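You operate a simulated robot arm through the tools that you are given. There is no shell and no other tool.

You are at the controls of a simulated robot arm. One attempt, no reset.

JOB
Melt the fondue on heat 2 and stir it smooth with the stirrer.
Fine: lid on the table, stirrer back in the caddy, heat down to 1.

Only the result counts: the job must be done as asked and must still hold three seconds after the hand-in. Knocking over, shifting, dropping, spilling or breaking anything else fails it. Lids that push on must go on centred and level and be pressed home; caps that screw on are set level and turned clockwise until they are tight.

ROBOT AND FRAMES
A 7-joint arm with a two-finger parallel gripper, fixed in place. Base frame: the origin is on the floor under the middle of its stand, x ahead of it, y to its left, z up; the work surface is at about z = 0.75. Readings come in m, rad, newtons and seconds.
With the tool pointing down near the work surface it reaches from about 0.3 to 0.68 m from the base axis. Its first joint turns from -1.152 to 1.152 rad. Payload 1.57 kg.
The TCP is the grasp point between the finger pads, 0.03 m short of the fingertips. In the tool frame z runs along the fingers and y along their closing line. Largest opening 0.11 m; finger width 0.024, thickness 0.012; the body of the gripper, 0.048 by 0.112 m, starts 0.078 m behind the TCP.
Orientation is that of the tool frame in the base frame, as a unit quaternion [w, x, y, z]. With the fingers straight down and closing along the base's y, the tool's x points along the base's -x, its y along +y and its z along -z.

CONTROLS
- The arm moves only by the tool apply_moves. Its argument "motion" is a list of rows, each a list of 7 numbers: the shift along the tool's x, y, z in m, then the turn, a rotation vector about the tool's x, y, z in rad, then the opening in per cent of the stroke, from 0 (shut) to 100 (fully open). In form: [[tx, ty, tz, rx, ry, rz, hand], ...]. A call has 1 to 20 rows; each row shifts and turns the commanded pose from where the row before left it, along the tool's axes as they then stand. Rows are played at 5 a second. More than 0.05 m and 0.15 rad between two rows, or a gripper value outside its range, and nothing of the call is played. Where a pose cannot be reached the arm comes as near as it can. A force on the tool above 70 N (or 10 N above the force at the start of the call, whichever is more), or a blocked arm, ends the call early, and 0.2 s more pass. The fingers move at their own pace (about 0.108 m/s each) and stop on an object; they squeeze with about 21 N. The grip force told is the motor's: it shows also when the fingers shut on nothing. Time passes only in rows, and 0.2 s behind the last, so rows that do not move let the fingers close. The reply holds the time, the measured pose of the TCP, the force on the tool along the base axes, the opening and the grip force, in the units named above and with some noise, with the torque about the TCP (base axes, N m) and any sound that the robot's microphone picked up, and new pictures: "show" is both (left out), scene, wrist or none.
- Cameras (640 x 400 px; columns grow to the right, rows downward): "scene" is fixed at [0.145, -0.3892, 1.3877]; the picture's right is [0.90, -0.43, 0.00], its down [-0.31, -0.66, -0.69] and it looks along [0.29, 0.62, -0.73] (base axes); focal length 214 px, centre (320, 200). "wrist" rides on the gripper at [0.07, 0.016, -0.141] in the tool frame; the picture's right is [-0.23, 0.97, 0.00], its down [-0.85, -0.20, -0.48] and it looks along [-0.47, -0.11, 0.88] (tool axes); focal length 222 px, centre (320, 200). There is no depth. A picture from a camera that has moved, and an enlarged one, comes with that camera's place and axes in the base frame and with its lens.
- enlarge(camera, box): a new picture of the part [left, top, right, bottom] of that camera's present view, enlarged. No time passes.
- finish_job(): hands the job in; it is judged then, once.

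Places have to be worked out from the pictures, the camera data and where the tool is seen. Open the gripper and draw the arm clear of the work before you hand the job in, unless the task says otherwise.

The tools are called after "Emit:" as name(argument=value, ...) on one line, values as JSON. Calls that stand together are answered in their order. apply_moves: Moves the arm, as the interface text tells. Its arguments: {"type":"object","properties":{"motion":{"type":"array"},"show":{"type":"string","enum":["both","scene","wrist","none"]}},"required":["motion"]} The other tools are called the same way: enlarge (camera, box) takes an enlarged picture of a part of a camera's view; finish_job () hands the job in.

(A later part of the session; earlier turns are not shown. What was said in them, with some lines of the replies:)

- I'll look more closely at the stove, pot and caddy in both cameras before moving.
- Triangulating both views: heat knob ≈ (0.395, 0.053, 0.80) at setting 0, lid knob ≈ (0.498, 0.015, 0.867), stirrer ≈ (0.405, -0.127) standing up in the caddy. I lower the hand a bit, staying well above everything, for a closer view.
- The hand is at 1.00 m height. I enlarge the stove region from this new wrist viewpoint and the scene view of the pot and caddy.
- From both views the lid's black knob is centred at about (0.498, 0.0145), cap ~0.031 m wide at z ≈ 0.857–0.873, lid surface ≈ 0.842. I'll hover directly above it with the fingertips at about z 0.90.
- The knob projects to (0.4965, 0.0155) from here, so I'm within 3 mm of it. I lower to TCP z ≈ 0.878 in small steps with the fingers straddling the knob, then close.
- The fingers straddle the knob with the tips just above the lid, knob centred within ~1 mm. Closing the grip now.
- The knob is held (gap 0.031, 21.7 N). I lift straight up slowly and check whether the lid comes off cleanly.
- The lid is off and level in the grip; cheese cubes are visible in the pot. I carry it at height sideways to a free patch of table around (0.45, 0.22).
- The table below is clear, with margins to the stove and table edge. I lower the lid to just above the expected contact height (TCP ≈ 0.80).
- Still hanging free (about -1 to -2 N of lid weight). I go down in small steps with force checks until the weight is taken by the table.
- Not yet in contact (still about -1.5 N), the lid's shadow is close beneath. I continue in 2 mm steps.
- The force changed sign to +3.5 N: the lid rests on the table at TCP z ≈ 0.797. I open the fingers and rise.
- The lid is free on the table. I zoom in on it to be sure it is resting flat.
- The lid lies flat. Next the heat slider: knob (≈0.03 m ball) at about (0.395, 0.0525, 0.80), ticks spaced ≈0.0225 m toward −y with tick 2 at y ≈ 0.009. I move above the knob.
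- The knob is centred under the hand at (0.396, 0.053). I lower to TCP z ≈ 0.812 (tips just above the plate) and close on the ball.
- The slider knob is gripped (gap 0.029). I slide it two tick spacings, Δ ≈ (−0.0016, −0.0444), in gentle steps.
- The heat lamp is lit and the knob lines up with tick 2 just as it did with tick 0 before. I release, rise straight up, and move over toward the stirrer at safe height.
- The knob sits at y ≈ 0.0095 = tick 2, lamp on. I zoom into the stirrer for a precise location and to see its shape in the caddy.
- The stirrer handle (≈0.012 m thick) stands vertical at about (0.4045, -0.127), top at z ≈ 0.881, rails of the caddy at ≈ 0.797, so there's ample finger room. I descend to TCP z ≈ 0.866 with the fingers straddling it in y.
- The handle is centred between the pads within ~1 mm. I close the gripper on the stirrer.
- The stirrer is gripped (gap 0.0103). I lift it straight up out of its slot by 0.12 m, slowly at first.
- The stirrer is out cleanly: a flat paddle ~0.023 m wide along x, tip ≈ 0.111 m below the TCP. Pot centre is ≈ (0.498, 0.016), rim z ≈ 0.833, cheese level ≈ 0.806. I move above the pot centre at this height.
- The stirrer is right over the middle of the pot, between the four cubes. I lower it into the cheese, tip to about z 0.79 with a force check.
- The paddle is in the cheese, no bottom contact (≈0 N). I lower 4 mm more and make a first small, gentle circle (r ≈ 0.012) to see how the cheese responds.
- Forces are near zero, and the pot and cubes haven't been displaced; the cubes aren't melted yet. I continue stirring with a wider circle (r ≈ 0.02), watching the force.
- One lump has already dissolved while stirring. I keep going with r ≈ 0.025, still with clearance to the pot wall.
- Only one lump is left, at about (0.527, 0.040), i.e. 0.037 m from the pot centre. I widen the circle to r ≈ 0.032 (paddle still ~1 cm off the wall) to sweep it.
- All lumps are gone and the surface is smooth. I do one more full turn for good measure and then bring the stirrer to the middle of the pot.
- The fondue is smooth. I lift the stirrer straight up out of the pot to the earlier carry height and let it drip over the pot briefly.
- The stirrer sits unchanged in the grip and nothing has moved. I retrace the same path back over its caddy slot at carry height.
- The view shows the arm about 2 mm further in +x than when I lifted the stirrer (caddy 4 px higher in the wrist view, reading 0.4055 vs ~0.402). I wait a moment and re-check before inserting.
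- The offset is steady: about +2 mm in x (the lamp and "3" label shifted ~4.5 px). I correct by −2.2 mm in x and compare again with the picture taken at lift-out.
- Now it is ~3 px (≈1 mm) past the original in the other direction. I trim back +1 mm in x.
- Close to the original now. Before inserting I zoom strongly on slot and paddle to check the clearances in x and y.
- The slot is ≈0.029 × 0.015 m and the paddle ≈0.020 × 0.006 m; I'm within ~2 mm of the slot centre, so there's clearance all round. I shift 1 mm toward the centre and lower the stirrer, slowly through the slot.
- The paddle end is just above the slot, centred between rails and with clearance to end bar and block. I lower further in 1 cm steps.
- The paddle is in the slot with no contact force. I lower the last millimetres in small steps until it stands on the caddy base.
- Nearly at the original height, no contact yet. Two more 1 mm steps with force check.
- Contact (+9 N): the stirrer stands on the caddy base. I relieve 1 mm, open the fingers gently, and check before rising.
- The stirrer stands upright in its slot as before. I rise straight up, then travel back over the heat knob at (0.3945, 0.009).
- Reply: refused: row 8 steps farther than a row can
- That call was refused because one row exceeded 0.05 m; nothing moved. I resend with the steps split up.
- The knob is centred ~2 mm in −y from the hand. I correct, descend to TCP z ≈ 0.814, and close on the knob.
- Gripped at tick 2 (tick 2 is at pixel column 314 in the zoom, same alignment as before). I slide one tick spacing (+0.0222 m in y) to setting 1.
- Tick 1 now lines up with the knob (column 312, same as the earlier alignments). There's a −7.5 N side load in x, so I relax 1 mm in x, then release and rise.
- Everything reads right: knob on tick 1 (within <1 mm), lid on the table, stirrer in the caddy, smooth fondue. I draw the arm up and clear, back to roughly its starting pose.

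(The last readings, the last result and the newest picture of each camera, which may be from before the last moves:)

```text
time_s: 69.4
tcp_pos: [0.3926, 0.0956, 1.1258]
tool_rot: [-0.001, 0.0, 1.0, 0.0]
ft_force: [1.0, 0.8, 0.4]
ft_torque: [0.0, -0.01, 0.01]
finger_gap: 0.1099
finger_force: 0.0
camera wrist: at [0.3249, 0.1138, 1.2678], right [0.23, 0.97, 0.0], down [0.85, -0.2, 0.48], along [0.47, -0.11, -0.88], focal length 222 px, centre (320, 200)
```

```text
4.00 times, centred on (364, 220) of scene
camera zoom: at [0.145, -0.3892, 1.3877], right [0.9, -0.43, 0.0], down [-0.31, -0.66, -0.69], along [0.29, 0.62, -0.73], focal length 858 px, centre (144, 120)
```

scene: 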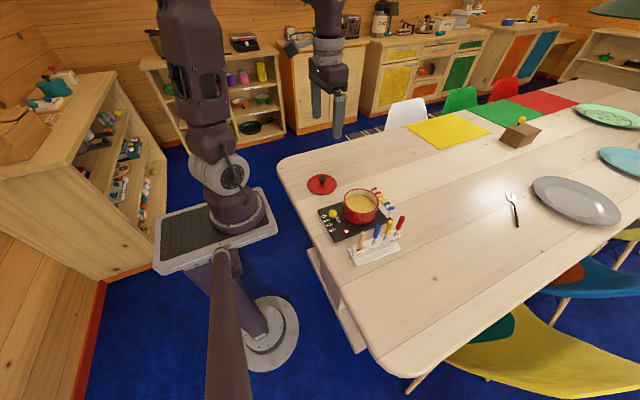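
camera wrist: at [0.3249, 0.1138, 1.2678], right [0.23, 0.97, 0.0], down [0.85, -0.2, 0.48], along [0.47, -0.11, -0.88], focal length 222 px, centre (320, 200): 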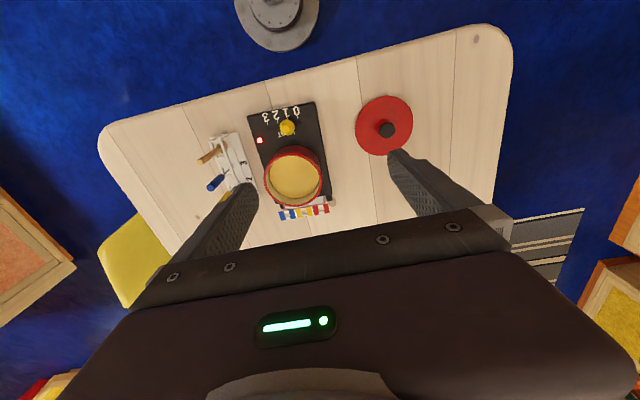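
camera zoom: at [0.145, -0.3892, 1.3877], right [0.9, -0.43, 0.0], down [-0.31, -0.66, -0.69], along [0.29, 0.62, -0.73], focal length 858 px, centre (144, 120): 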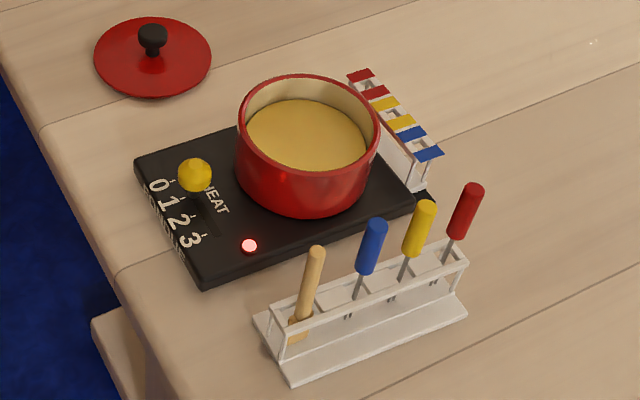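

Final check for any displacement: I take the same scene crops as at the beginning to compare the stove, pot and caddy positions.

Emit:
enlarge(camera="scene", box=[332, 206, 412, 268])

Emit:
enlarge(camera="scene", box=[312, 176, 402, 240])

```text
6.45 times, centred on (372, 237) of scene
camera zoom: at [0.145, -0.3892, 1.3877], right [0.9, -0.43, 0.0], down [-0.31, -0.66, -0.69], along [0.29, 0.62, -0.73], focal length 1384 px, centre (-16, -39)
```

zoom: 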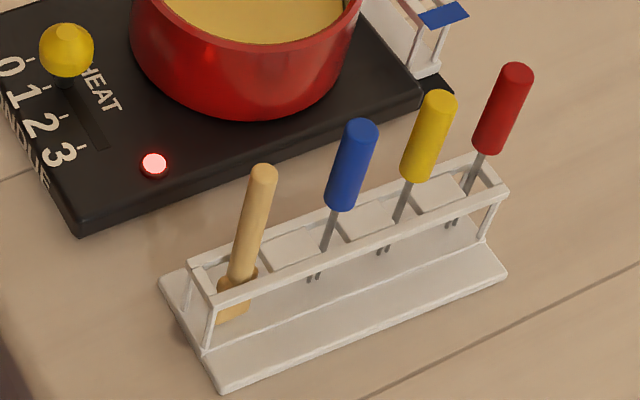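

```text
6.25 times, centred on (357, 208) of scene
camera zoom: at [0.145, -0.3892, 1.3877], right [0.9, -0.43, 0.0], down [-0.31, -0.66, -0.69], along [0.29, 0.62, -0.73], focal length 1340 px, centre (89, 150)
```

zoom: 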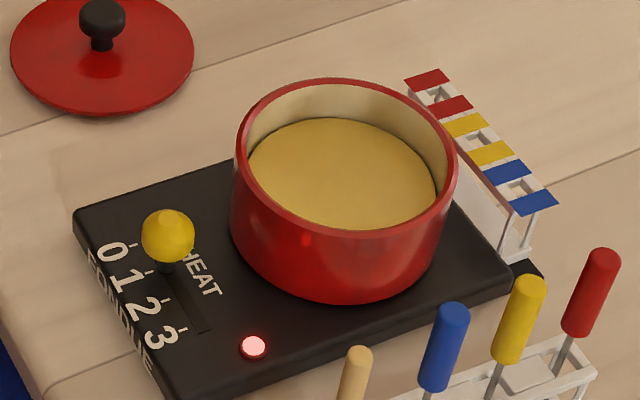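

Compared with the first pictures, the stove, pot, rack, caddy and forks are where they were to within about 1–2 mm. The knob is at 1, the stirrer is in its slot, the lid is flat on the table, the fondue has no lumps, and the arm is clear with the gripper open. I'm handing in the job.

Emit:
finish_job()

```text
The job is handed in.
```

The fondue is melted and stirred smooth, and I've handed the job in. I haven't seen a verdict.

- **Fondue:** I set the heat to 2 and stirred until all four lumps were gone, then gave it one more full turn.
- **Lid:** it lies flat on the table, clear of the stove.
- **Stirrer:** it stands upright in its own slot in the caddy, as it did at the start.
- **Heat:** the slider sits on the 1 mark, within about 1 mm, and the heat lamp is still lit.

Nothing was knocked over or spilled. The stove may have shifted 1–2 mm while I moved the slider. The pot, rack, caddy and forks match the first pictures to about the same margin. The gripper is open and the arm is back near its starting pose.
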